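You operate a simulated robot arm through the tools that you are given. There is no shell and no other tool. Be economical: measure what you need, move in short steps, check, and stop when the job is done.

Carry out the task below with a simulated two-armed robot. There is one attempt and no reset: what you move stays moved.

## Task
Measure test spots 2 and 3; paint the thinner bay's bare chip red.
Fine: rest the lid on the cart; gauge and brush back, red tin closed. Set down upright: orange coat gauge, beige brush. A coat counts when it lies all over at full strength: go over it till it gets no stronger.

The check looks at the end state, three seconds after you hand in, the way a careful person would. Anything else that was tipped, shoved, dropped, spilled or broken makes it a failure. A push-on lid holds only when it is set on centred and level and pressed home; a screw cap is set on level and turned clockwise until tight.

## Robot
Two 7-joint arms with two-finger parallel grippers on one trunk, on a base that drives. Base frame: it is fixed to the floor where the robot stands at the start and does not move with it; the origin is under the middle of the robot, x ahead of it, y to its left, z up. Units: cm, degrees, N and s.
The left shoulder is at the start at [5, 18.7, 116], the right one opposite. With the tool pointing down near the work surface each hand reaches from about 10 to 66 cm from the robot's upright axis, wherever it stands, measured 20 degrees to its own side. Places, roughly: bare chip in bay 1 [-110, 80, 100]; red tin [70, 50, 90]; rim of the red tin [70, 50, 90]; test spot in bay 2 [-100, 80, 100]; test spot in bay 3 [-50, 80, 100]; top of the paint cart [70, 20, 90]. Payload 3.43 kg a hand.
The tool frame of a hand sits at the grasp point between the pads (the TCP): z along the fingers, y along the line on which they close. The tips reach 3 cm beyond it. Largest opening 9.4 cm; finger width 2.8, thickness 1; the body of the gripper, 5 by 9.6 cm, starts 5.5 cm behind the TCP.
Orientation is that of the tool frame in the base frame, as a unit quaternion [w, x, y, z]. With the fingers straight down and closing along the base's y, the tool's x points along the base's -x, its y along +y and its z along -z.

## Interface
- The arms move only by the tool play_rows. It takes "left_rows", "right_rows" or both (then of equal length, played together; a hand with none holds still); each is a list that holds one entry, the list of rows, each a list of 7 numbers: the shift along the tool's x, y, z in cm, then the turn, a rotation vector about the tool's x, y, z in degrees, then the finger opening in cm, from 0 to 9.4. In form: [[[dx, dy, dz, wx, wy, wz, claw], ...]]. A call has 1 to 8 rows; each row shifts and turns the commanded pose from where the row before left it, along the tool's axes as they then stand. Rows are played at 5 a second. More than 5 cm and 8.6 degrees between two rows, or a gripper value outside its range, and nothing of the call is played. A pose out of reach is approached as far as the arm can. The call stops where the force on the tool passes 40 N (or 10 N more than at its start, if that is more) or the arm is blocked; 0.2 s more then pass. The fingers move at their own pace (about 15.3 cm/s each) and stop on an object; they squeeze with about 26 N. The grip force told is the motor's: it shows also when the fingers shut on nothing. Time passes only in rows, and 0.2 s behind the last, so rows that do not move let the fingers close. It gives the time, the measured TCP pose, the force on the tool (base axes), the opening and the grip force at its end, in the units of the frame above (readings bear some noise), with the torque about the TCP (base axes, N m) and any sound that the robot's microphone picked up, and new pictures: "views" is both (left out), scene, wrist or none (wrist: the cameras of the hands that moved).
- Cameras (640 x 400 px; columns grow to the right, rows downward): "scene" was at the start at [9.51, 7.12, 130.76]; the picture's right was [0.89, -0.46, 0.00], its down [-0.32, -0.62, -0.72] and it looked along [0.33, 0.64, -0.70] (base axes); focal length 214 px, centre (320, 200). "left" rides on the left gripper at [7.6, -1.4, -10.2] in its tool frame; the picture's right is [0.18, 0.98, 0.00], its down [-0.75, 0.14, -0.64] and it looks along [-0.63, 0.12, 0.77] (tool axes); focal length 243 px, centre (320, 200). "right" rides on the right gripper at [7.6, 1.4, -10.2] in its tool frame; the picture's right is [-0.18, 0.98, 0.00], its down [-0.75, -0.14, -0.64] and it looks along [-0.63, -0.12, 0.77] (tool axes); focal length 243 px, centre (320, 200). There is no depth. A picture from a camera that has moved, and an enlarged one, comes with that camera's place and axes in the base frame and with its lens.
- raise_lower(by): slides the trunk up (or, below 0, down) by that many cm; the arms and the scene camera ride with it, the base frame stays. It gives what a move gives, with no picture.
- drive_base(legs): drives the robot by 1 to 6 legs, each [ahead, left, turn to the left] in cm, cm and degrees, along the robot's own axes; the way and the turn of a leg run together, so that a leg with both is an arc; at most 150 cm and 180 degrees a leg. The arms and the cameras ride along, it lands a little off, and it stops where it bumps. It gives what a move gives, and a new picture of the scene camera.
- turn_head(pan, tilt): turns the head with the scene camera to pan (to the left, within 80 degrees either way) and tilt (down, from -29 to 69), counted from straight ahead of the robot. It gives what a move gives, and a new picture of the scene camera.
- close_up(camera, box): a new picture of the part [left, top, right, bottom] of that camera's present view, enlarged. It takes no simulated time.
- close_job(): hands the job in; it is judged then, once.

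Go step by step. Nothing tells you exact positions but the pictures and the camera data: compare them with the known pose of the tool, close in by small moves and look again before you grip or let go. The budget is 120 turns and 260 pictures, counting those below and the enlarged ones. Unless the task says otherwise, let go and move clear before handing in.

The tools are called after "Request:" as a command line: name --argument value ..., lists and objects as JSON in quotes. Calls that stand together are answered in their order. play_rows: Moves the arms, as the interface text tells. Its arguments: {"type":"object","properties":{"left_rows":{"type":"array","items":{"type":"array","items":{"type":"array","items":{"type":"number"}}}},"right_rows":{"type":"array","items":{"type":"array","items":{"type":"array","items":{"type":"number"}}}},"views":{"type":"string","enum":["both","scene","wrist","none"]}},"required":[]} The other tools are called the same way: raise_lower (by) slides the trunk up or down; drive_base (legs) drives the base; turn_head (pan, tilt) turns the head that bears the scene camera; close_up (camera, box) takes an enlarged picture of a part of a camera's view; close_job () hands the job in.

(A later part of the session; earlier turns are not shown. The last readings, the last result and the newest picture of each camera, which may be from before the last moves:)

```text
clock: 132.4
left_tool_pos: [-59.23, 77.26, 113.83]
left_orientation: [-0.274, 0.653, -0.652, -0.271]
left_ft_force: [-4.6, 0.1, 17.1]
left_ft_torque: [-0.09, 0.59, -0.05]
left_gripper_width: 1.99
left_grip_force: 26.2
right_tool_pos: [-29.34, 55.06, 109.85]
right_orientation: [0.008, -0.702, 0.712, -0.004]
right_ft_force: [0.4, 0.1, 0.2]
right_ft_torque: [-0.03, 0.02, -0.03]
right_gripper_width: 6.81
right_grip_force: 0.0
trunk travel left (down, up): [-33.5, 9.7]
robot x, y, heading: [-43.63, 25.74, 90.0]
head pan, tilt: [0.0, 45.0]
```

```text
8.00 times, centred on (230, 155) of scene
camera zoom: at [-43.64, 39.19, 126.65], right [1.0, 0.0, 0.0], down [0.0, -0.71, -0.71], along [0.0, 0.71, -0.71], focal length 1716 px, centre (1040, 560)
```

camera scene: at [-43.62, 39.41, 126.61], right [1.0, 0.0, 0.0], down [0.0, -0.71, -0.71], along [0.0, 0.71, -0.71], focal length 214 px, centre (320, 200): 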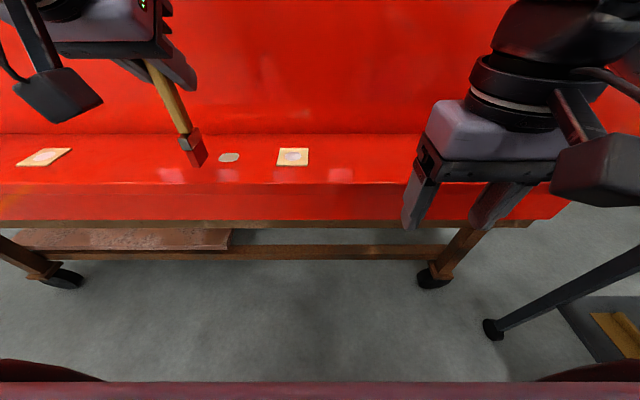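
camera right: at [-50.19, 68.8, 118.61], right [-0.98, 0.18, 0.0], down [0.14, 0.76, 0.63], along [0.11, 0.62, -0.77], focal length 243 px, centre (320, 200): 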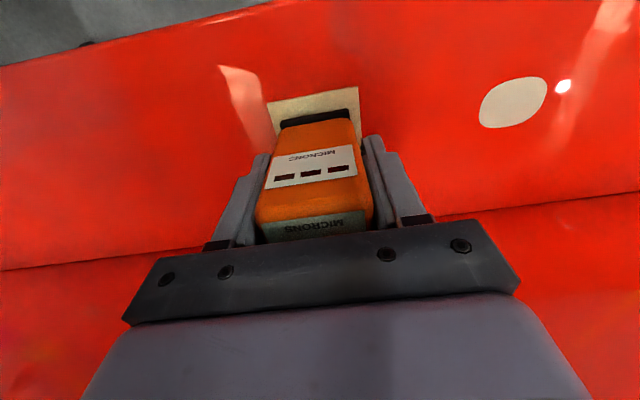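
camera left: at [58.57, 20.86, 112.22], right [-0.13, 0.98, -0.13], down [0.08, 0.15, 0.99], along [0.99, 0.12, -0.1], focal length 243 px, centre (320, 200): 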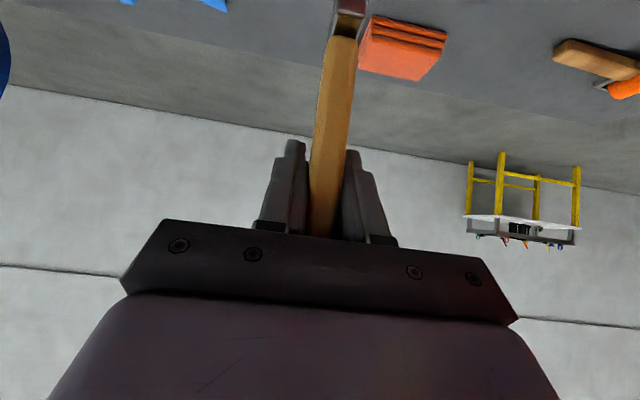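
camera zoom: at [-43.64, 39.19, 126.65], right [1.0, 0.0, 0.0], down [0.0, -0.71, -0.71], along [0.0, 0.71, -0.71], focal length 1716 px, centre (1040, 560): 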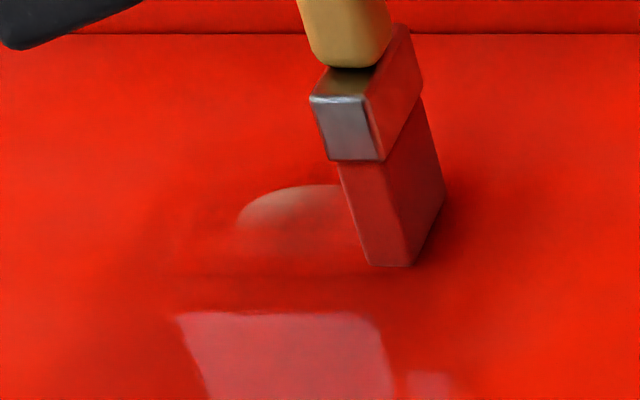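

Front half is red; the back needs it. I go 1 cm deeper and repeat.

Request:
play_rows --left_rows '[[[-0.5, 1.0, 0.5, 0, 0, 0, 0.5], [-0.2, 1.0, 0.2, 0, 0, 0, 0.5], [0, 1.2, 0, 0, 0, 0, 0.5], [0, 1.2, 0, 0, 0, 0, 0.5], [0, -1.2, 0, 0, 0, 0, 0.5], [0, -1.0, 0, 0, 0, 0, 0.5], [0, -1.2, 0, 0, 0, 0, 0.5], [0, -1.0, 0, 0, 0, 0, 0.5]]]' --views "none"

Request:
close_up --camera "scene" --box '[200, 130, 260, 180]'

```text
clock: 134.2
left_tool_pos: [-59.37, 78.23, 113.87]
left_orientation: [0.272, -0.653, 0.653, 0.27]
left_ft_force: [-3.6, -1.1, 9.6]
left_ft_torque: [0.0, 0.45, 0.03]
left_gripper_width: 1.96
left_grip_force: 25.7
right_tool_pos: [-29.48, 55.21, 109.78]
right_orientation: [0.006, -0.702, 0.713, -0.003]
right_ft_force: [-0.6, 0.3, -0.2]
right_ft_torque: [-0.01, 0.02, 0.01]
right_gripper_width: 6.77
right_grip_force: 0.1
trunk travel left (down, up): [-33.5, 9.7]
robot x, y, heading: [-43.48, 25.93, 89.7]
head pan, tilt: [0.0, 45.0]
```

```text
8.00 times, centred on (230, 155) of scene
camera zoom: at [-43.64, 39.23, 126.63], right [1.0, 0.0, 0.0], down [0.0, -0.71, -0.71], along [0.0, 0.71, -0.71], focal length 1716 px, centre (1040, 560)
```

zoom: 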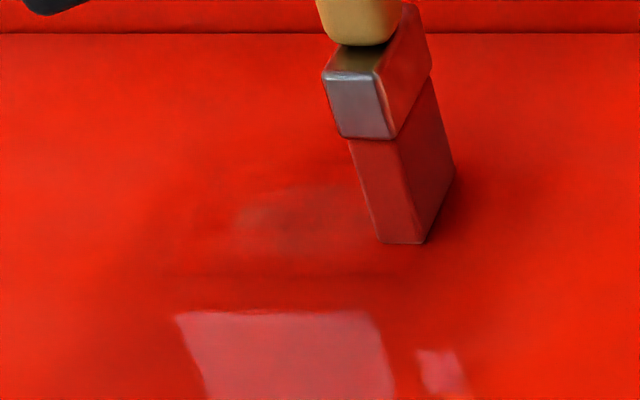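

Nearly covered. Two more sweeps over the whole area at different depths.

Request:
play_rows --left_rows '[[[0, 1.2, 0, 0, 0, 0, 0.5], [0, 1.2, 0, 0, 0, 0, 0.5], [0, 1.2, 0, 0, 0, 0, 0.5], [0, 1.1, 0, 0, 0, 0, 0.5], [0.45, -1.0, -0.35, 0, 0, 0, 0.5], [0, -1.2, 0, 0, 0, 0, 0.5], [0, -1.2, 0, 0, 0, 0, 0.5], [0, -1.3, 0, 0, 0, 0, 0.5]]]' --views "none"

Request:
play_rows --left_rows '[[[0.2, 1.2, -0.1, 0, 0, 0, 0.5], [0, 1.2, 0, 0, 0, 0, 0.5], [0, 1.2, 0, 0, 0, 0, 0.5], [0, 1.1, 0, 0, 0, 0, 0.5], [-0.3, -1.0, 0.2, 0, 0, 0, 0.5], [0, -1.2, 0, 0, 0, 0, 0.5], [0, -1.2, 0, 0, 0, 0, 0.5], [0, -1.3, 0, 0, 0, 0, 0.5]]]' --views "none"

Request:
close_up --camera "scene" --box '[200, 130, 260, 180]'

```text
clock: 136.0
left_tool_pos: [-59.22, 77.72, 113.78]
left_orientation: [0.273, -0.652, 0.653, 0.27]
left_ft_force: [-4.5, 0.1, 12.5]
left_ft_torque: [0.03, 0.4, -0.01]
left_gripper_width: 1.95
left_grip_force: 26.7
right_tool_pos: [-29.45, 55.01, 109.83]
right_orientation: [0.006, -0.702, 0.712, -0.004]
right_ft_force: [0.1, -0.1, 0.4]
right_ft_torque: [0.02, -0.02, -0.01]
right_gripper_width: 6.78
right_grip_force: 0.0
trunk travel left (down, up): [-33.5, 9.7]
robot x, y, heading: [-43.59, 25.54, 89.9]
head pan, tilt: [0.0, 45.0]
```

```text
clock: 137.8
left_tool_pos: [-59.24, 77.78, 113.78]
left_orientation: [0.273, -0.652, 0.654, 0.27]
left_ft_force: [-4.6, 0.7, 12.1]
left_ft_torque: [0.08, 0.45, 0.02]
left_gripper_width: 1.93
left_grip_force: 26.0
right_tool_pos: [-29.37, 55.05, 109.82]
right_orientation: [0.007, -0.702, 0.713, -0.004]
right_ft_force: [-0.4, -0.2, -0.4]
right_ft_torque: [0.01, -0.03, -0.03]
right_gripper_width: 6.83
right_grip_force: 0.2
trunk travel left (down, up): [-33.5, 9.7]
robot x, y, heading: [-43.67, 25.57, 89.7]
head pan, tilt: [0.0, 45.0]
```

```text
8.00 times, centred on (230, 155) of scene
camera zoom: at [-43.63, 39.22, 126.64], right [1.0, 0.0, 0.0], down [0.0, -0.71, -0.71], along [0.0, 0.71, -0.71], focal length 1716 px, centre (1040, 560)
```

zoom: 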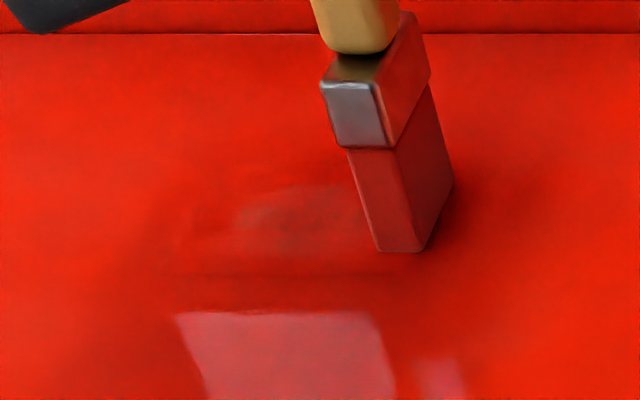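

I lift the brush and inspect the chip.

Request:
play_rows --left_rows '[[[-1.4, 0, -1.4, 0, 0, 0, 0.5], [-2, 0, -2, 0, 0, 0, 0.5], [-1.5, -2, -1.5, 0, 0, 0, 0.5], [0, -4, 0, 0, 0, 0, 0.5]]]' --views "none"

Request:
close_up --camera "scene" --box '[200, 130, 260, 180]'

Request:
close_up --camera "right" --box '[540, 180, 640, 260]'

```text
clock: 138.8
left_tool_pos: [-57.86, 76.71, 119.75]
left_orientation: [0.273, -0.652, 0.654, 0.269]
left_ft_force: [-0.1, -0.3, -0.7]
left_ft_torque: [0.01, 0.01, 0.04]
left_gripper_width: 1.94
left_grip_force: 25.9
left hand out of reach, approached as far as the arm can: row 3, 4
right_tool_pos: [-29.35, 55.2, 109.75]
right_orientation: [0.007, -0.701, 0.713, -0.005]
right_ft_force: [-0.1, -0.5, 0.3]
right_ft_torque: [0.05, 0.01, -0.02]
right_gripper_width: 6.8
right_grip_force: 0.0
trunk travel left (down, up): [-33.5, 9.7]
robot x, y, heading: [-43.51, 25.53, 90.1]
head pan, tilt: [0.0, 45.0]
```

```text
8.00 times, centred on (230, 155) of scene
camera zoom: at [-43.62, 39.28, 126.63], right [1.0, 0.0, 0.0], down [0.0, -0.71, -0.71], along [0.0, 0.71, -0.71], focal length 1716 px, centre (1040, 560)
```

zoom: 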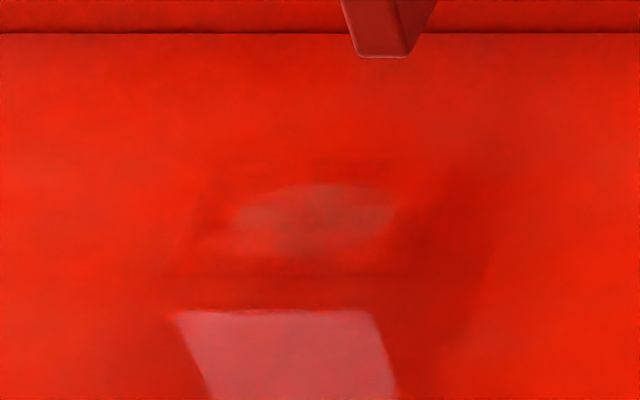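

```text
5.00 times, centred on (590, 220) of right
camera zoom: at [-30.98, 47.47, 120.07], right [-0.98, 0.2, -0.01], down [0.14, 0.75, 0.65], along [0.14, 0.63, -0.76], focal length 1213 px, centre (-1030, 100)
```

zoom: 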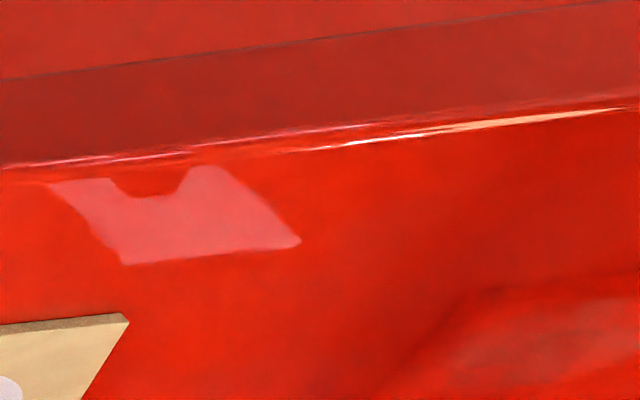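

The chip is covered but still slightly pale, so it needs more passes. I return to contact and continue stroking.

Request:
play_rows --left_rows '[[[1.56, 0.7, 2.26, 0, 0, 0, 0.5], [1.56, 0.7, 2.26, 0, 0, 0, 0.5], [0.5, 0, 0.5, 0, 0, 0, 0.5], [0, 1.2, 0, 0, 0, 0, 0.5], [0, 1.2, 0, 0, 0, 0, 0.5], [0, 1.2, 0, 0, 0, 0, 0.5], [0, 0.8, 0, 0, 0, 0, 0.5], [0, 0, 0, 0, 0, 0, 0.5]]]' --views "none"

Request:
play_rows --left_rows '[[[-0.2, -1.2, 0.2, 0, 0, 0, 0.5], [0, -1.2, 0, 0, 0, 0, 0.5], [0, -1.2, 0, 0, 0, 0, 0.5], [0, -0.9, 0, 0, 0, 0, 0.5], [0.3, 1.2, -0.3, 0, 0, 0, 0.5], [0, 1.2, 0, 0, 0, 0, 0.5], [0, 1.2, 0, 0, 0, 0, 0.5], [0, 0.9, 0, 0, 0, 0, 0.5]]]' --views "none"

Request:
close_up --camera "scene" --box '[200, 130, 260, 180]'

```text
clock: 140.6
left_tool_pos: [-63.51, 77.56, 113.71]
left_orientation: [0.275, -0.652, 0.653, 0.27]
left_ft_force: [3.5, 0.4, 11.1]
left_ft_torque: [0.01, -0.38, 0.02]
left_gripper_width: 2.0
left_grip_force: 26.4
right_tool_pos: [-29.26, 55.17, 109.78]
right_orientation: [0.006, -0.702, 0.713, -0.004]
right_ft_force: [0.3, 1.0, 0.3]
right_ft_torque: [0.01, 0.01, 0.01]
right_gripper_width: 6.79
right_grip_force: 0.1
trunk travel left (down, up): [-33.5, 9.7]
robot x, y, heading: [-43.81, 25.73, 90.2]
head pan, tilt: [0.0, 45.0]
```

```text
clock: 142.4
left_tool_pos: [-63.6, 77.43, 113.63]
left_orientation: [0.274, -0.652, 0.654, 0.269]
left_ft_force: [4.0, -0.3, 11.3]
left_ft_torque: [-0.1, -0.42, 0.01]
left_gripper_width: 1.96
left_grip_force: 25.6
right_tool_pos: [-29.28, 55.15, 109.83]
right_orientation: [0.006, -0.701, 0.713, -0.004]
right_ft_force: [0.1, -0.1, 0.4]
right_ft_torque: [-0.01, 0.02, -0.01]
right_gripper_width: 6.8
right_grip_force: 0.1
trunk travel left (down, up): [-33.5, 9.7]
robot x, y, heading: [-43.28, 25.42, 90.0]
head pan, tilt: [0.0, 45.0]
```

```text
8.00 times, centred on (230, 155) of scene
camera zoom: at [-43.54, 39.23, 126.63], right [1.0, 0.0, 0.0], down [0.0, -0.71, -0.71], along [0.0, 0.71, -0.71], focal length 1716 px, centre (1040, 560)
```

zoom: 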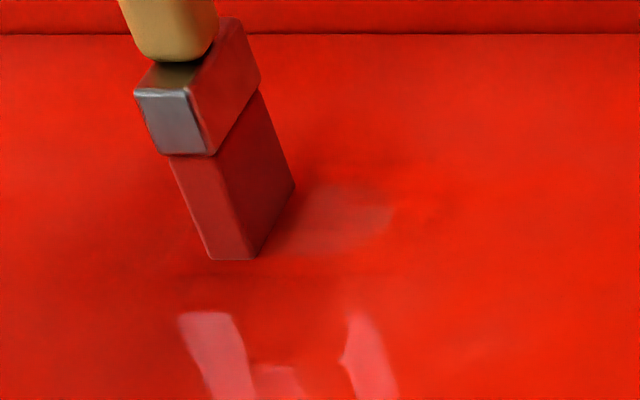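

I do several more sweeps and compare at the same brush position.

Request:
play_rows --left_rows '[[[0, -1.2, 0, 0, 0, 0, 0.5], [0, -1.2, 0, 0, 0, 0, 0.5], [0, -1.2, 0, 0, 0, 0, 0.5], [0, -0.9, 0, 0, 0, 0, 0.5], [-0.2, 1.2, 0.2, 0, 0, 0, 0.5], [0, 1.2, 0, 0, 0, 0, 0.5], [0, 1.2, 0, 0, 0, 0, 0.5], [0, 0.9, 0, 0, 0, 0, 0.5]]]' --views "none"

Request:
play_rows --left_rows '[[[-0.2, -1.2, 0.2, 0, 0, 0, 0.5], [0, -1.2, 0, 0, 0, 0, 0.5], [0, -1.2, 0, 0, 0, 0, 0.5], [0, -0.9, 0, 0, 0, 0, 0.5], [0.2, 1.2, -0.2, 0, 0, 0, 0.5], [0, 1.2, 0, 0, 0, 0, 0.5], [0, 1.2, 0, 0, 0, 0, 0.5], [0, 0.9, 0, 0, 0, 0, 0.5]]]' --views "none"

Request:
close_up --camera "scene" --box '[200, 130, 260, 180]'

Request:
close_up --camera "left" --box '[200, 0, 440, 150]'

```text
clock: 144.2
left_tool_pos: [-63.47, 77.74, 113.67]
left_orientation: [0.273, -0.652, 0.654, 0.27]
left_ft_force: [3.4, 0.6, 11.5]
left_ft_torque: [-0.05, -0.4, 0.02]
left_gripper_width: 1.96
left_grip_force: 26.3
right_tool_pos: [-29.37, 55.13, 109.87]
right_orientation: [0.006, -0.701, 0.713, -0.003]
right_ft_force: [-0.5, -0.5, 0.3]
right_ft_torque: [0.02, -0.03, -0.02]
right_gripper_width: 6.83
right_grip_force: 0.1
trunk travel left (down, up): [-33.5, 9.7]
robot x, y, heading: [-43.49, 25.31, 90.0]
head pan, tilt: [0.0, 45.0]
```

```text
clock: 146.0
left_tool_pos: [-63.62, 77.78, 113.52]
left_orientation: [0.273, -0.652, 0.654, 0.269]
left_ft_force: [2.1, -0.6, 6.4]
left_ft_torque: [-0.02, -0.26, -0.01]
left_gripper_width: 1.94
left_grip_force: 25.7
right_tool_pos: [-29.41, 55.14, 109.81]
right_orientation: [0.006, -0.701, 0.713, -0.005]
right_ft_force: [-0.7, 0.2, -0.5]
right_ft_torque: [0.02, 0.02, -0.01]
right_gripper_width: 6.79
right_grip_force: 0.1
trunk travel left (down, up): [-33.5, 9.7]
robot x, y, heading: [-43.4, 25.82, 89.9]
head pan, tilt: [0.0, 45.0]
```

```text
8.00 times, centred on (230, 155) of scene
camera zoom: at [-43.58, 39.27, 126.62], right [1.0, 0.0, 0.0], down [0.0, -0.71, -0.71], along [0.0, 0.71, -0.71], focal length 1716 px, centre (1040, 560)
```

zoom: 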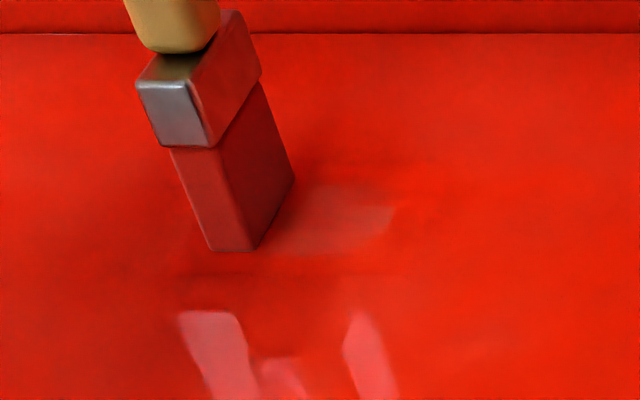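

```text
2.67 times, centred on (320, 75) of left
camera zoom: at [-62.18, 65.27, 115.54], right [-0.98, -0.13, -0.13], down [-0.14, 0.08, 0.99], along [-0.11, 0.99, -0.09], focal length 647 px, centre (320, 533)
```

zoom: 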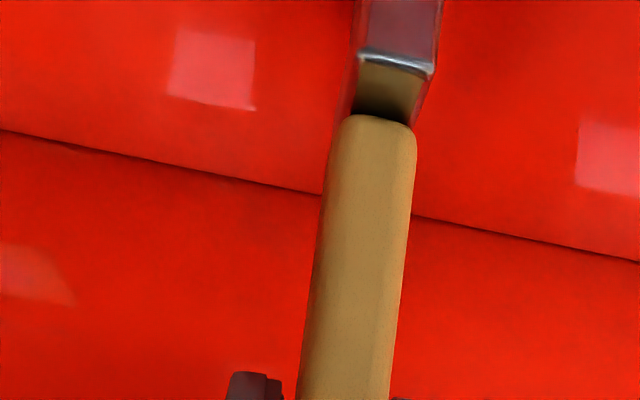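

No further change while stroking. To judge whether it is full strength or the brush ran dry, I retract the brush and view from another angle.

Request:
play_rows --left_rows '[[[-1.4, 0, -1.4, 0, 0, 0, 0.5], [-2.5, 0, -2.5, 0, 0, 0, 0.5], [2.1, 0, -2.8, 0, 0, 0, 0.5], [2.8, 0, -2.8, 0, 0, 0, 0.5], [2.8, 0, -2.8, 0, 0, 0, 0.5], [2.8, 0, -2.8, 0, 0, 0, 0.5]]]' --views "none"

Request:
close_up --camera "scene" --box '[190, 120, 270, 180]'

Request:
drive_base --legs '[[0, 22, 0]]'

Request:
close_up --camera "scene" --box '[310, 120, 390, 180]'

Request:
close_up --camera "right" --box '[300, 60, 500, 220]'

```text
clock: 147.4
left_tool_pos: [-63.63, 62.36, 119.55]
left_orientation: [0.273, -0.652, 0.654, 0.269]
left_ft_force: [0.6, -0.7, -0.1]
left_ft_torque: [0.02, 0.0, 0.01]
left_gripper_width: 1.95
left_grip_force: 26.2
right_tool_pos: [-29.35, 55.24, 109.8]
right_orientation: [0.007, -0.701, 0.713, -0.004]
right_ft_force: [1.1, 0.5, -0.9]
right_ft_torque: [0.01, 0.03, 0.0]
right_gripper_width: 6.79
right_grip_force: 0.2
trunk travel left (down, up): [-33.5, 9.7]
robot x, y, heading: [-43.53, 25.55, 89.7]
head pan, tilt: [0.0, 45.0]
```

```text
6.67 times, centred on (230, 150) of scene
camera zoom: at [-43.63, 39.27, 126.63], right [1.0, 0.0, 0.0], down [0.0, -0.71, -0.71], along [0.0, 0.71, -0.71], focal length 1430 px, centre (920, 533)
```

zoom: 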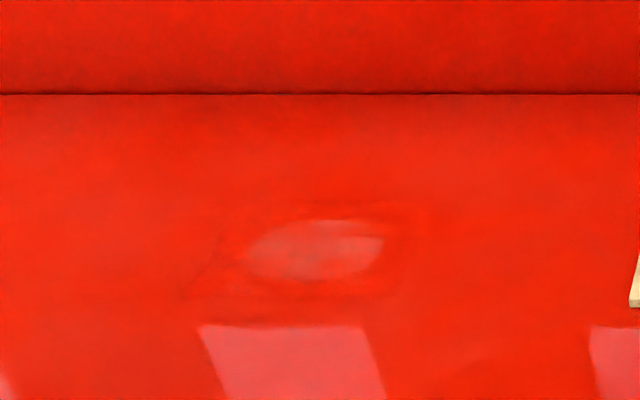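

```text
clock: 149.9
left_tool_pos: [-85.83, 62.48, 119.48]
left_orientation: [-0.273, 0.653, -0.653, -0.269]
left_ft_force: [-0.2, 0.4, -0.9]
left_ft_torque: [-0.01, 0.0, -0.01]
left_gripper_width: 1.97
left_grip_force: 26.2
right_tool_pos: [-51.62, 55.34, 109.84]
right_orientation: [0.007, -0.702, 0.713, -0.005]
right_ft_force: [-1.0, -0.3, 0.6]
right_ft_torque: [0.01, -0.03, -0.02]
right_gripper_width: 6.8
right_grip_force: 0.0
trunk travel left (down, up): [-33.5, 9.7]
robot x, y, heading: [-65.8, 25.33, 90.1]
head pan, tilt: [0.0, 45.0]
camera scene: at [-65.83, 39.34, 126.62], right [1.0, 0.0, 0.0], down [0.0, -0.71, -0.71], along [0.0, 0.71, -0.71], focal length 214 px, centre (320, 200)
```

scene: 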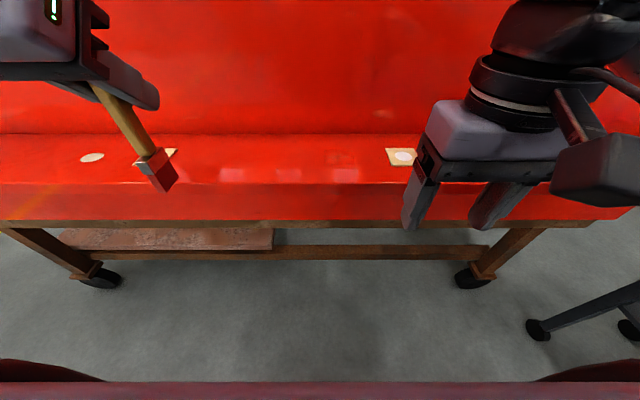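

```text
6.67 times, centred on (350, 150) of scene
camera zoom: at [-65.83, 39.34, 126.62], right [1.0, 0.0, 0.0], down [0.0, -0.71, -0.71], along [0.0, 0.71, -0.71], focal length 1430 px, centre (120, 533)
```

zoom: 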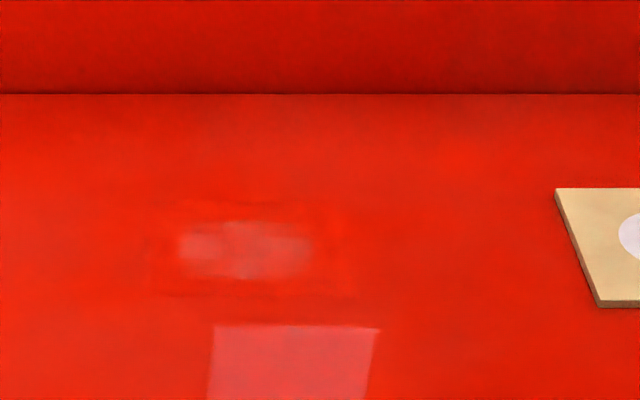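

```text
2.50 times, centred on (400, 140) of right
camera zoom: at [-53.2, 47.54, 120.06], right [-0.98, 0.2, -0.01], down [0.14, 0.75, 0.65], along [0.14, 0.63, -0.76], focal length 606 px, centre (120, 350)
```

zoom: 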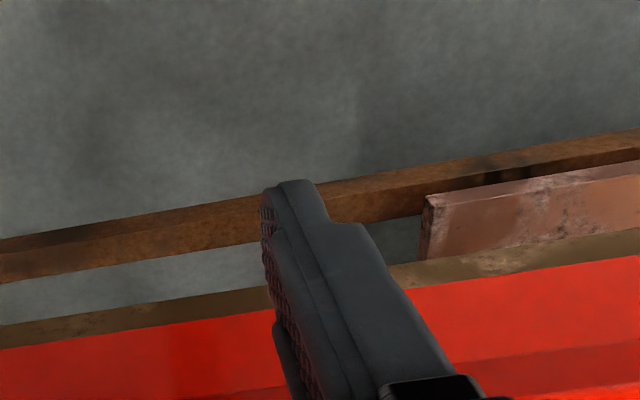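

The chip is still about 15–20 % pale and no longer improving, so the brush has likely run dry; I go back to re-dip it.

Request:
drive_base --legs '[[-13, 0, 0], [0, -22, 0], [0, 0, -90], [0, 17, 0], [54, 0, 0]]'

```text
clock: 161.6
left_tool_pos: [47.2, 48.8, 119.48]
left_orientation: [0.383, 0.006, 0.924, -0.004]
left_ft_force: [0.4, 0.1, -0.5]
left_ft_torque: [0.01, -0.04, -0.01]
left_gripper_width: 1.94
left_grip_force: 25.6
right_tool_pos: [39.58, 14.65, 109.84]
right_orientation: [0.002, 0.012, 1.0, -0.008]
right_ft_force: [-0.4, -0.1, -0.8]
right_ft_torque: [0.0, 0.01, 0.04]
right_gripper_width: 6.79
right_grip_force: 0.0
trunk travel left (down, up): [-33.5, 9.7]
robot x, y, heading: [9.78, 28.82, -0.9]
head pan, tilt: [0.0, 45.0]
camera scene: at [23.9, 28.76, 126.61], right [-0.01, -1.0, 0.0], down [-0.71, 0.01, -0.71], along [0.71, -0.01, -0.71], focal length 214 px, centre (320, 200)
```

scene: 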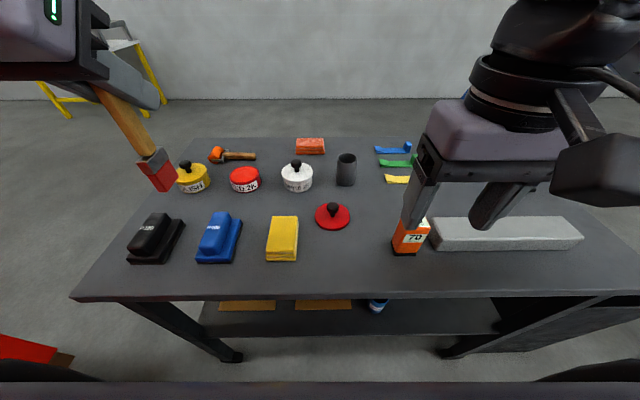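

Back at the cart. I bring the brush over the red tin again as before.

Request:
play_rows --left_rows '[[[-2.4, -0.25, 3.68, 0, 0, 0, 0.5], [-2.4, -0.25, 3.68, 0, 0, 0, 0.5], [-2.4, -0.25, 3.68, 0, 0, 0, 0.5], [-2.4, -0.25, 3.68, 0, 0, 0, 0.5], [-2.4, -0.25, 3.68, 0, 0, 0, 0.5], [3.2, 0, 3.2, 0, 0, 0, 0.5], [3.1, 0, 3.1, 0, 0, 0, 0.5], [0, 0, 0, 0, 0, 0, 0.5]]]' --views "none"

Request:
close_up --camera "scene" --box '[190, 120, 290, 200]'

Request:
close_up --camera "right" --box '[540, 150, 640, 275]'

```text
clock: 163.4
left_tool_pos: [68.43, 47.23, 106.1]
left_orientation: [0.383, 0.006, 0.924, -0.005]
left_ft_force: [-0.5, 0.4, 0.4]
left_ft_torque: [0.03, 0.03, 0.04]
left_gripper_width: 1.96
left_grip_force: 25.7
right_tool_pos: [39.49, 14.6, 109.83]
right_orientation: [0.002, 0.013, 1.0, -0.008]
right_ft_force: [0.7, 0.0, 0.9]
right_ft_torque: [-0.02, -0.04, -0.01]
right_gripper_width: 6.81
right_grip_force: 0.1
trunk travel left (down, up): [-33.5, 9.7]
robot x, y, heading: [9.86, 29.13, -1.0]
head pan, tilt: [0.0, 45.0]
```

```text
5.00 times, centred on (240, 160) of scene
camera zoom: at [23.85, 28.76, 126.62], right [-0.01, -1.0, 0.0], down [-0.71, 0.01, -0.71], along [0.71, -0.01, -0.71], focal length 1072 px, centre (720, 400)
```

zoom: 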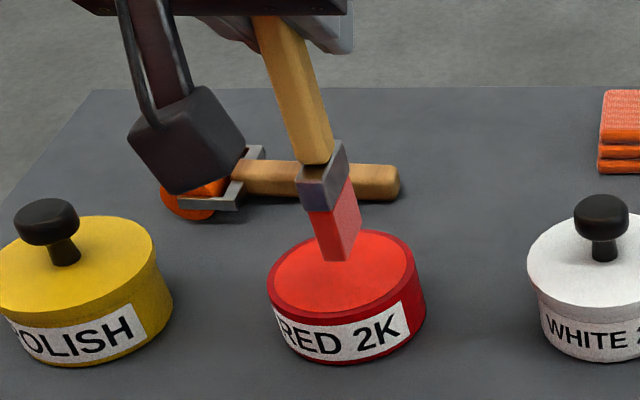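

```text
3.20 times, centred on (590, 212) of right
camera zoom: at [32.0, 16.34, 120.06], right [0.21, 0.98, -0.01], down [0.75, -0.15, 0.65], along [0.63, -0.15, -0.76], focal length 776 px, centre (-544, 160)
```

zoom: 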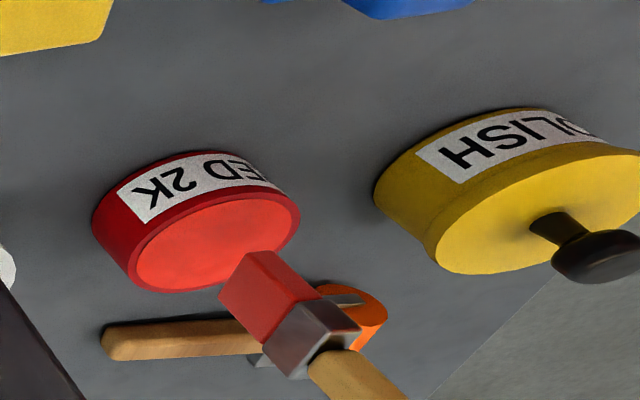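

Over the paint. I dip, hold longer with a small wiggle, and look.

Request:
play_rows --left_rows '[[[0.9, 0, 0.9, 0, 0, 0, 0.5], [0.7, 0, 0.7, 0, 0, 0, 0.5], [0.3, 0, 0.3, 0, 0, 0, 0.5], [0, 0.4, 0, 0, 0, 0, 0.5], [0, -0.8, 0, 0, 0, 0, 0.5], [0, 0.4, 0, 0, 0, 0, 0.5], [0, 0, 0, 0, 0, 0, 0.5], [0, 0, 0, 0, 0, 0, 0.5]]]' --views "none"

Request:
close_up --camera "scene" --box '[190, 120, 290, 200]'

```text
clock: 165.2
left_tool_pos: [68.5, 47.05, 103.5]
left_orientation: [0.383, 0.006, 0.924, -0.004]
left_ft_force: [-0.3, 0.3, -2.1]
left_ft_torque: [0.0, 0.01, -0.02]
left_gripper_width: 1.96
left_grip_force: 25.8
right_tool_pos: [39.51, 14.7, 109.86]
right_orientation: [0.002, 0.014, 1.0, -0.007]
right_ft_force: [-0.3, 0.3, -0.7]
right_ft_torque: [-0.03, 0.02, -0.01]
right_gripper_width: 6.79
right_grip_force: 0.0
trunk travel left (down, up): [-33.5, 9.7]
robot x, y, heading: [9.75, 28.92, -0.6]
head pan, tilt: [0.0, 45.0]
```

```text
5.00 times, centred on (240, 160) of scene
camera zoom: at [23.87, 28.76, 126.62], right [-0.01, -1.0, 0.0], down [-0.71, 0.01, -0.71], along [0.71, -0.01, -0.71], focal length 1072 px, centre (720, 400)
```

zoom: 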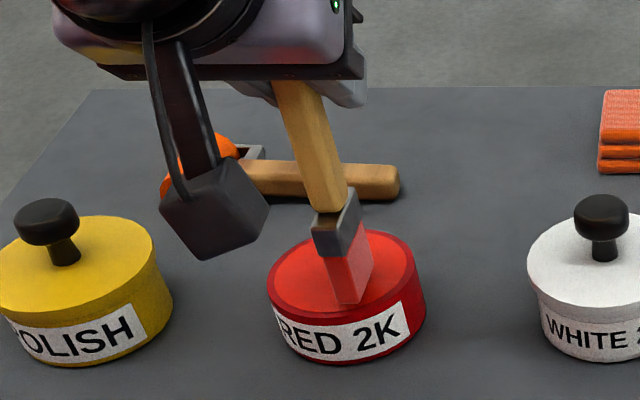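

Not quite touching bottom. I go 0.5 cm further and hold.

Request:
play_rows --left_rows '[[[0.0, 0.2, 0.35, 0, 0, 0, 0.5], [0.2, 0, 0.2, 0, 0, 0, 0.5], [0.1, 0, 0.1, 0, 0, 0, 0.5], [0, 0.3, 0, 0, 0, 0, 0.5], [0, -0.3, 0, 0, 0, 0, 0.5], [0, 0, 0, 0, 0, 0, 0.5], [0, 0, 0, 0, 0, 0, 0.5], [0, 0, 0, 0, 0, 0, 0.5]]]' --views "none"

Request:
close_up --camera "scene" --box '[190, 120, 290, 200]'

```text
clock: 167.0
left_tool_pos: [68.81, 47.15, 102.91]
left_orientation: [0.384, 0.007, 0.923, -0.005]
left_ft_force: [3.3, 1.0, 14.1]
left_ft_torque: [0.16, -0.1, -0.02]
left_gripper_width: 1.97
left_grip_force: 25.1
right_tool_pos: [39.38, 14.66, 109.94]
right_orientation: [0.003, 0.013, 1.0, -0.008]
right_ft_force: [0.3, -0.4, 0.0]
right_ft_torque: [-0.02, 0.0, 0.02]
right_gripper_width: 6.81
right_grip_force: 0.1
trunk travel left (down, up): [-33.5, 9.7]
robot x, y, heading: [9.8, 29.39, -0.8]
head pan, tilt: [0.0, 45.0]
```

```text
5.00 times, centred on (240, 160) of scene
camera zoom: at [23.75, 28.73, 126.64], right [-0.01, -1.0, 0.0], down [-0.71, 0.01, -0.71], along [0.71, -0.01, -0.71], focal length 1072 px, centre (720, 400)
```

zoom: 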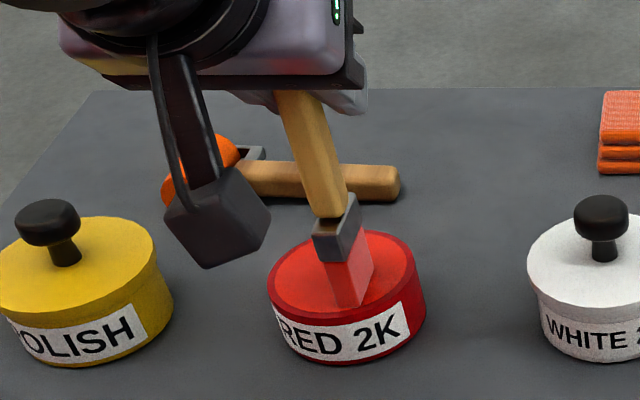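

Loaded again. I lift, retract and drive straight to the bay-2 chip position.

Request:
play_rows --left_rows '[[[-1.4, 0, -1.4, 0, 0, 0, 0.5], [-2.8, 0, -2.8, 0, 0, 0, 0.5], [-2.8, 0, -2.8, 0, 0, 0, 0.5], [-2.3, 0, -2.8, 0, 0, 0, 0.5], [1.8, 0, -3.8, 0, 0, 0, 0.5], [2.83, 0, -2.83, 0, 0, 0, 0.5], [2.83, 0, -2.83, 0, 0, 0, 0.5], [2.83, 0, -2.83, 0, 0, 0, 0.5]]]' --views "none"

Request:
drive_base --legs '[[-53.4, 0, 0], [0, -17, 0], [0, 0, 90.8], [13, 0, 0]]'

```text
clock: 168.8
left_tool_pos: [52.5, 47.7, 117.66]
left_orientation: [0.384, 0.007, 0.923, -0.006]
left_ft_force: [-0.3, 0.4, 0.0]
left_ft_torque: [-0.01, -0.03, 0.0]
left_gripper_width: 1.96
left_grip_force: 26.1
right_tool_pos: [39.45, 14.63, 109.76]
right_orientation: [0.001, 0.012, 1.0, -0.008]
right_ft_force: [0.2, 0.4, -0.3]
right_ft_torque: [-0.01, 0.0, -0.03]
right_gripper_width: 6.77
right_grip_force: 0.0
trunk travel left (down, up): [-33.5, 9.7]
robot x, y, heading: [10.21, 29.06, -0.7]
head pan, tilt: [0.0, 45.0]
```

```text
clock: 178.4
left_tool_pos: [-62.78, 68.05, 117.63]
left_orientation: [-0.272, 0.655, -0.651, -0.27]
left_ft_force: [0.2, 0.3, -0.5]
left_ft_torque: [0.0, -0.02, -0.01]
left_gripper_width: 1.93
left_grip_force: 25.5
right_tool_pos: [-29.51, 55.65, 109.81]
right_orientation: [0.007, -0.706, 0.708, -0.005]
right_ft_force: [-0.4, -0.2, 0.4]
right_ft_torque: [-0.02, -0.01, 0.03]
right_gripper_width: 6.8
right_grip_force: 0.1
trunk travel left (down, up): [-33.5, 9.7]
robot x, y, heading: [-43.14, 25.9, 90.3]
head pan, tilt: [0.0, 45.0]
camera scene: at [-43.58, 39.64, 126.61], right [1.0, 0.01, 0.0], down [0.01, -0.71, -0.71], along [-0.01, 0.71, -0.71], focal length 214 px, centre (320, 200)
```

scene: 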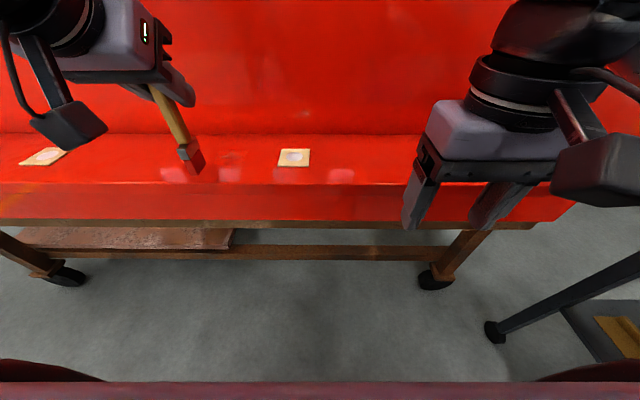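

At the chip again. I return to contact at the right edge and sweep.

Request:
play_rows --left_rows '[[[-1.56, -1.17, 2.98, 0, 0, 0, 0.5], [-1.56, -1.17, 2.98, 0, 0, 0, 0.5], [-1.56, -1.17, 2.98, 0, 0, 0, 0.5], [0.45, 0, 0.45, 0, 0, 0, 0.5], [0.45, 0, 0.45, 0, 0, 0, 0.5], [0, 0, 0, 0, 0, 0, 0.5]]]' --views "none"

Request:
close_up --camera "scene" --box '[190, 120, 270, 180]'

```text
clock: 179.8
left_tool_pos: [-59.3, 77.66, 113.57]
left_orientation: [-0.273, 0.655, -0.65, -0.271]
left_ft_force: [-0.9, 1.3, 6.3]
left_ft_torque: [0.03, 0.06, 0.02]
left_gripper_width: 1.96
left_grip_force: 25.6
right_tool_pos: [-29.6, 55.51, 109.75]
right_orientation: [0.008, -0.705, 0.709, -0.004]
right_ft_force: [0.2, -0.1, 0.4]
right_ft_torque: [-0.01, -0.02, -0.02]
right_gripper_width: 6.8
right_grip_force: 0.1
trunk travel left (down, up): [-33.5, 9.7]
robot x, y, heading: [-43.36, 25.87, 90.2]
head pan, tilt: [0.0, 45.0]
```

```text
6.67 times, centred on (230, 150) of scene
camera zoom: at [-43.56, 39.53, 126.64], right [1.0, 0.01, 0.0], down [0.01, -0.71, -0.71], along [-0.01, 0.71, -0.71], focal length 1430 px, centre (920, 533)
```

zoom: 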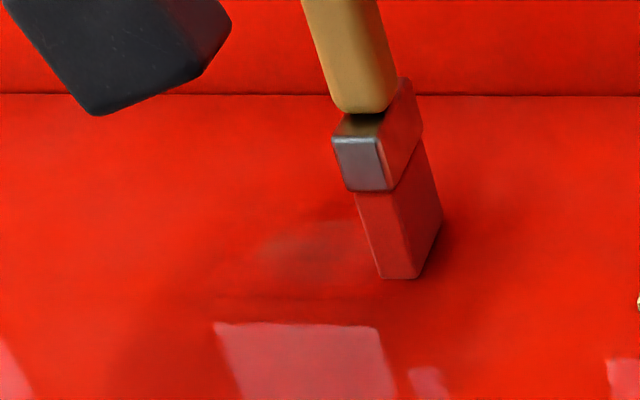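

Good contact at the right edge (6 N). I sweep across several times at slightly different depths.

Request:
play_rows --left_rows '[[[0.1, 1.2, 0.1, 0, 0, 0, 0.5], [0, 1.2, 0, 0, 0, 0, 0.5], [0, 1.2, 0, 0, 0, 0, 0.5], [0, 0.9, 0, 0, 0, 0, 0.5], [-0.3, -1.2, 0.3, 0, 0, 0, 0.5], [0, -1.2, 0, 0, 0, 0, 0.5], [0, -1.2, 0, 0, 0, 0, 0.5], [0, -0.9, 0, 0, 0, 0, 0.5]]]' --views "none"

Request:
play_rows --left_rows '[[[0.5, 1.2, -0.5, 0, 0, 0, 0.5], [0, 1.2, 0, 0, 0, 0, 0.5], [0, 1.2, 0, 0, 0, 0, 0.5], [0, 0.9, 0, 0, 0, 0, 0.5], [-0.2, -1.2, 0.2, 0, 0, 0, 0.5], [0, -1.2, 0, 0, 0, 0, 0.5], [0, -1.2, 0, 0, 0, 0, 0.5], [0, -0.9, 0, 0, 0, 0, 0.5]]]' --views "none"

Request:
close_up --camera "scene" --box '[190, 120, 270, 180]'

```text
clock: 181.6
left_tool_pos: [-59.34, 77.79, 113.47]
left_orientation: [-0.274, 0.655, -0.649, -0.272]
left_ft_force: [-6.1, -1.0, 17.7]
left_ft_torque: [-0.01, 0.68, -0.05]
left_gripper_width: 1.99
left_grip_force: 26.0
right_tool_pos: [-29.6, 55.48, 109.89]
right_orientation: [0.008, -0.705, 0.709, -0.004]
right_ft_force: [0.5, -0.1, -0.1]
right_ft_torque: [-0.01, 0.03, 0.01]
right_gripper_width: 6.82
right_grip_force: 0.1
trunk travel left (down, up): [-33.5, 9.7]
robot x, y, heading: [-43.13, 25.77, 90.6]
head pan, tilt: [0.0, 45.0]
```

```text
clock: 183.4
left_tool_pos: [-59.25, 77.56, 113.33]
left_orientation: [-0.272, 0.656, -0.65, -0.272]
left_ft_force: [-4.9, 0.2, 15.6]
left_ft_torque: [-0.06, 0.59, 0.01]
left_gripper_width: 1.97
left_grip_force: 26.0
right_tool_pos: [-29.54, 55.45, 109.95]
right_orientation: [0.007, -0.706, 0.709, -0.004]
right_ft_force: [0.2, -0.1, 0.7]
right_ft_torque: [0.0, -0.02, 0.04]
right_gripper_width: 6.79
right_grip_force: 0.0
trunk travel left (down, up): [-33.5, 9.7]
robot x, y, heading: [-43.14, 25.81, 90.6]
head pan, tilt: [0.0, 45.0]
```

```text
6.67 times, centred on (230, 150) of scene
camera zoom: at [-43.6, 39.42, 126.64], right [1.0, 0.01, 0.0], down [0.01, -0.71, -0.71], along [-0.01, 0.71, -0.71], focal length 1430 px, centre (920, 533)
```

zoom: 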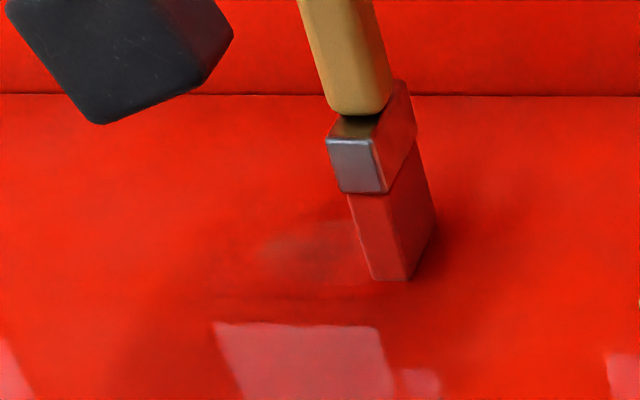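

I lift to compare with the earlier clear view.

Request:
play_rows --left_rows '[[[-1.4, 0, -1.4, 0, 0, 0, 0.5], [-2.5, 0, -2.5, 0, 0, 0, 0.5], [2.1, 1, -2.8, 0, 0, 0, 0.5], [2.8, 2, -2.8, 0, 0, 0, 0.5]]]' --views "none"

Request:
close_up --camera "scene" --box '[190, 120, 270, 180]'

Request:
close_up --camera "right" --box '[560, 190, 640, 290]'

```text
clock: 184.4
left_tool_pos: [-62.42, 70.12, 119.22]
left_orientation: [-0.272, 0.656, -0.65, -0.27]
left_ft_force: [-0.2, -0.4, -0.3]
left_ft_torque: [0.0, 0.0, 0.01]
left_gripper_width: 1.95
left_grip_force: 26.3
right_tool_pos: [-29.57, 55.51, 109.9]
right_orientation: [0.007, -0.705, 0.709, -0.003]
right_ft_force: [0.2, -0.5, 0.0]
right_ft_torque: [0.0, 0.01, 0.02]
right_gripper_width: 6.8
right_grip_force: 0.1
trunk travel left (down, up): [-33.5, 9.7]
robot x, y, heading: [-43.24, 26.0, 90.3]
head pan, tilt: [0.0, 45.0]
```

```text
6.67 times, centred on (230, 150) of scene
camera zoom: at [-43.62, 39.49, 126.63], right [1.0, 0.01, 0.0], down [0.01, -0.71, -0.71], along [-0.01, 0.71, -0.71], focal length 1430 px, centre (920, 533)
```

zoom: 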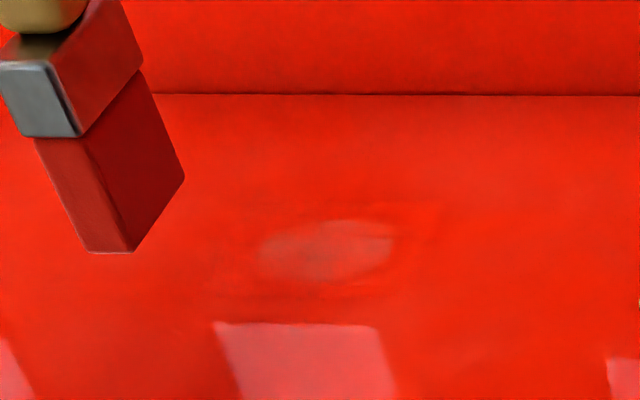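

```text
4.00 times, centred on (600, 240) of right
camera zoom: at [-31.06, 47.79, 120.08], right [-0.98, 0.19, -0.01], down [0.13, 0.75, 0.65], along [0.13, 0.63, -0.76], focal length 970 px, centre (-800, 40)
```

zoom: 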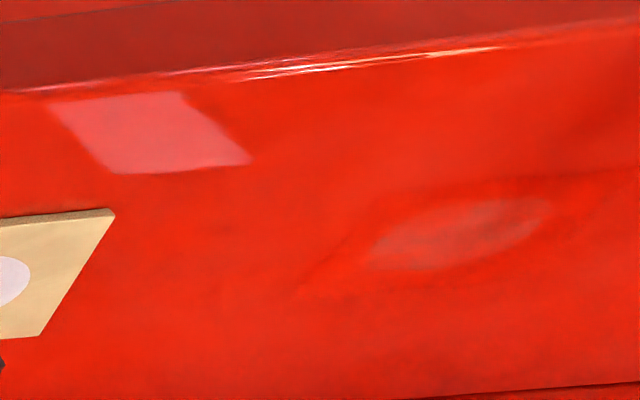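

It is more uniform but a faint patch remains; I make another loaded round of wider sweeps to see whether it gets any stronger.

Request:
play_rows --left_rows '[[[-0.61, -1.23, 3.11, 0, 0, 0, 0.5], [-0.61, -1.23, 3.11, 0, 0, 0, 0.5], [-0.61, -1.23, 3.11, 0, 0, 0, 0.5], [0.64, 0, 0.64, 0, 0, 0, 0.5], [0, 1.4, 0, 0, 0, 0, 0.5], [0, 1.4, 0, 0, 0, 0, 0.5], [0, 1.4, 0, 0, 0, 0, 0.5], [0, 1.2, 0, 0, 0, 0, 0.5]]]' --views "none"

Request:
play_rows --left_rows '[[[0.3, -1.4, -0.3, 0, 0, 0, 0.5], [0, -1.4, 0, 0, 0, 0, 0.5], [0, -1.4, 0, 0, 0, 0, 0.5], [0, -1.2, 0, 0, 0, 0, 0.5], [0.3, 1.4, -0.3, 0, 0, 0, 0.5], [0, 1.4, 0, 0, 0, 0, 0.5], [0, 1.4, 0, 0, 0, 0, 0.5], [0, 1.2, 0, 0, 0, 0, 0.5]]]' --views "none"

Request:
play_rows --left_rows '[[[-0.3, -1.4, 0.3, 0, 0, 0, 0.5], [0, -1.4, 0, 0, 0, 0, 0.5], [0, -1.4, 0, 0, 0, 0, 0.5], [0, -1.2, 0, 0, 0, 0, 0.5], [-0.3, 1.4, 0.3, 0, 0, 0, 0.5], [0, 1.4, 0, 0, 0, 0, 0.5], [0, 1.4, 0, 0, 0, 0, 0.5], [0, 1.2, 0, 0, 0, 0, 0.5]]]' --views "none"

Request:
play_rows --left_rows '[[[-1.4, 0, -1.4, 0, 0, 0, 0.5], [-2.5, 0, -2.5, 0, 0, 0, 0.5], [2.1, 0, -2.8, 0, 0, 0, 0.5], [2.8, 0, -2.8, 0, 0, 0, 0.5], [2.8, 0, -2.8, 0, 0, 0, 0.5]]]' --views "none"

Request:
close_up --camera "scene" --box '[190, 120, 270, 180]'

Request:
close_up --camera "right" --box '[560, 190, 640, 290]'

```text
clock: 186.2
left_tool_pos: [-63.85, 78.03, 113.28]
left_orientation: [-0.274, 0.655, -0.65, -0.272]
left_ft_force: [5.0, 1.0, 18.9]
left_ft_torque: [-0.18, -0.55, 0.06]
left_gripper_width: 1.97
left_grip_force: 26.0
right_tool_pos: [-29.52, 55.4, 109.87]
right_orientation: [0.007, -0.705, 0.709, -0.003]
right_ft_force: [-0.4, -0.2, -0.3]
right_ft_torque: [0.0, -0.01, 0.01]
right_gripper_width: 6.8
right_grip_force: 0.0
trunk travel left (down, up): [-33.5, 9.7]
robot x, y, heading: [-43.43, 26.1, 90.4]
head pan, tilt: [0.0, 45.0]
```

```text
clock: 188.0
left_tool_pos: [-63.89, 77.06, 113.09]
left_orientation: [-0.273, 0.654, -0.651, -0.271]
left_ft_force: [4.8, 0.2, 15.1]
left_ft_torque: [-0.27, -0.56, 0.06]
left_gripper_width: 1.95
left_grip_force: 26.0
right_tool_pos: [-29.43, 55.47, 109.84]
right_orientation: [0.006, -0.705, 0.709, -0.004]
right_ft_force: [0.6, 0.3, -0.2]
right_ft_torque: [0.03, -0.01, -0.02]
right_gripper_width: 6.77
right_grip_force: 0.1
trunk travel left (down, up): [-33.5, 9.7]
robot x, y, heading: [-43.74, 25.48, 90.5]
head pan, tilt: [0.0, 45.0]
```

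```text
clock: 189.8
left_tool_pos: [-63.98, 77.97, 113.13]
left_orientation: [-0.273, 0.655, -0.651, -0.271]
left_ft_force: [3.2, 0.6, 10.1]
left_ft_torque: [0.05, -0.36, 0.01]
left_gripper_width: 1.98
left_grip_force: 26.0
right_tool_pos: [-29.45, 55.49, 109.8]
right_orientation: [0.007, -0.705, 0.709, -0.003]
right_ft_force: [-0.4, 0.6, -0.6]
right_ft_torque: [0.0, 0.03, 0.0]
right_gripper_width: 6.79
right_grip_force: 0.1
trunk travel left (down, up): [-33.5, 9.7]
robot x, y, heading: [-43.25, 25.83, 90.6]
head pan, tilt: [0.0, 45.0]
```

```text
clock: 191.0
left_tool_pos: [-64.0, 66.57, 118.94]
left_orientation: [-0.272, 0.656, -0.65, -0.27]
left_ft_force: [0.2, -0.1, -0.3]
left_ft_torque: [0.0, -0.02, -0.03]
left_gripper_width: 1.96
left_grip_force: 25.8
right_tool_pos: [-29.57, 55.54, 109.84]
right_orientation: [0.007, -0.705, 0.709, -0.004]
right_ft_force: [0.4, 0.3, 0.4]
right_ft_torque: [0.0, 0.01, 0.01]
right_gripper_width: 6.78
right_grip_force: 0.0
trunk travel left (down, up): [-33.5, 9.7]
robot x, y, heading: [-43.42, 25.85, 90.6]
head pan, tilt: [0.0, 45.0]
```

```text
6.67 times, centred on (230, 150) of scene
camera zoom: at [-43.58, 39.5, 126.63], right [1.0, 0.01, 0.0], down [0.01, -0.71, -0.71], along [-0.01, 0.71, -0.71], focal length 1430 px, centre (920, 533)
```

zoom: 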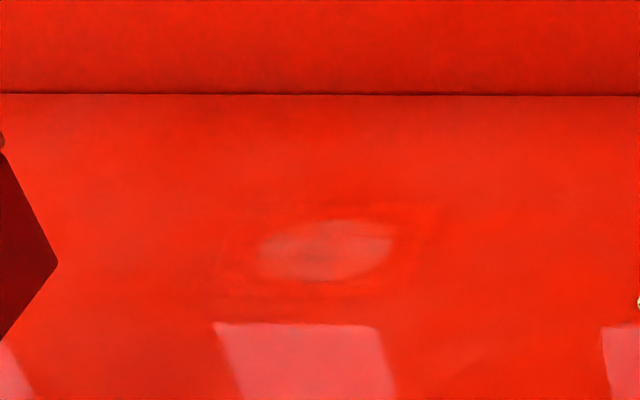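

```text
4.00 times, centred on (600, 240) of right
camera zoom: at [-31.02, 47.79, 120.07], right [-0.98, 0.19, -0.01], down [0.13, 0.75, 0.65], along [0.13, 0.63, -0.76], focal length 970 px, centre (-800, 40)
```

zoom: 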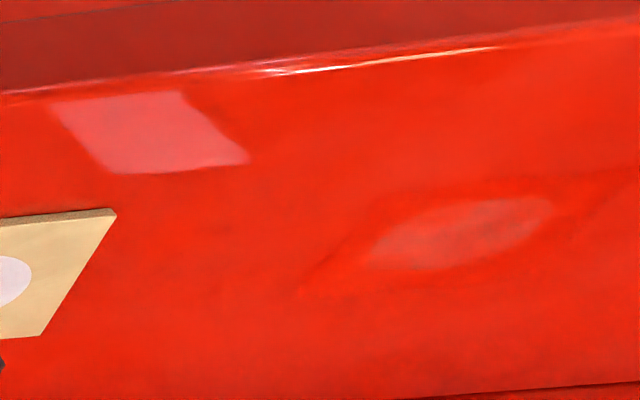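

No change any more and uniform: the coat is at full strength. Now I return to the cart to put the brush back into its cup.

Request:
drive_base --legs '[[-13, 0, 0], [0, 0, -90.6], [0, -9.5, 0], [53.8, 0, 0]]'

```text
clock: 199.9
left_tool_pos: [51.23, 23.38, 118.86]
left_orientation: [0.382, 0.001, 0.924, -0.003]
left_ft_force: [0.6, 1.0, -0.8]
left_ft_torque: [0.01, -0.01, -0.01]
left_gripper_width: 1.95
left_grip_force: 26.2
right_tool_pos: [39.68, -10.87, 109.7]
right_orientation: [0.001, 0.008, 1.0, -0.008]
right_ft_force: [0.4, -0.7, 0.2]
right_ft_torque: [0.01, 0.04, -0.01]
right_gripper_width: 6.79
right_grip_force: 0.0
trunk travel left (down, up): [-33.5, 9.7]
robot x, y, heading: [10.06, 3.19, -0.2]
head pan, tilt: [0.0, 45.0]
camera scene: at [24.01, 3.03, 126.61], right [0.0, -1.0, 0.0], down [-0.71, 0.0, -0.71], along [0.71, 0.0, -0.71], focal length 214 px, centre (320, 200)
```

scene: 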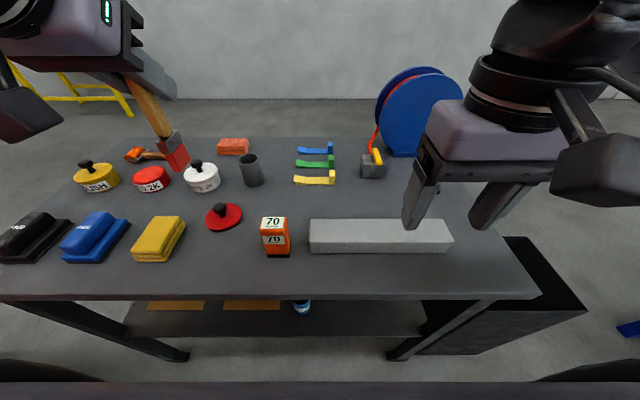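

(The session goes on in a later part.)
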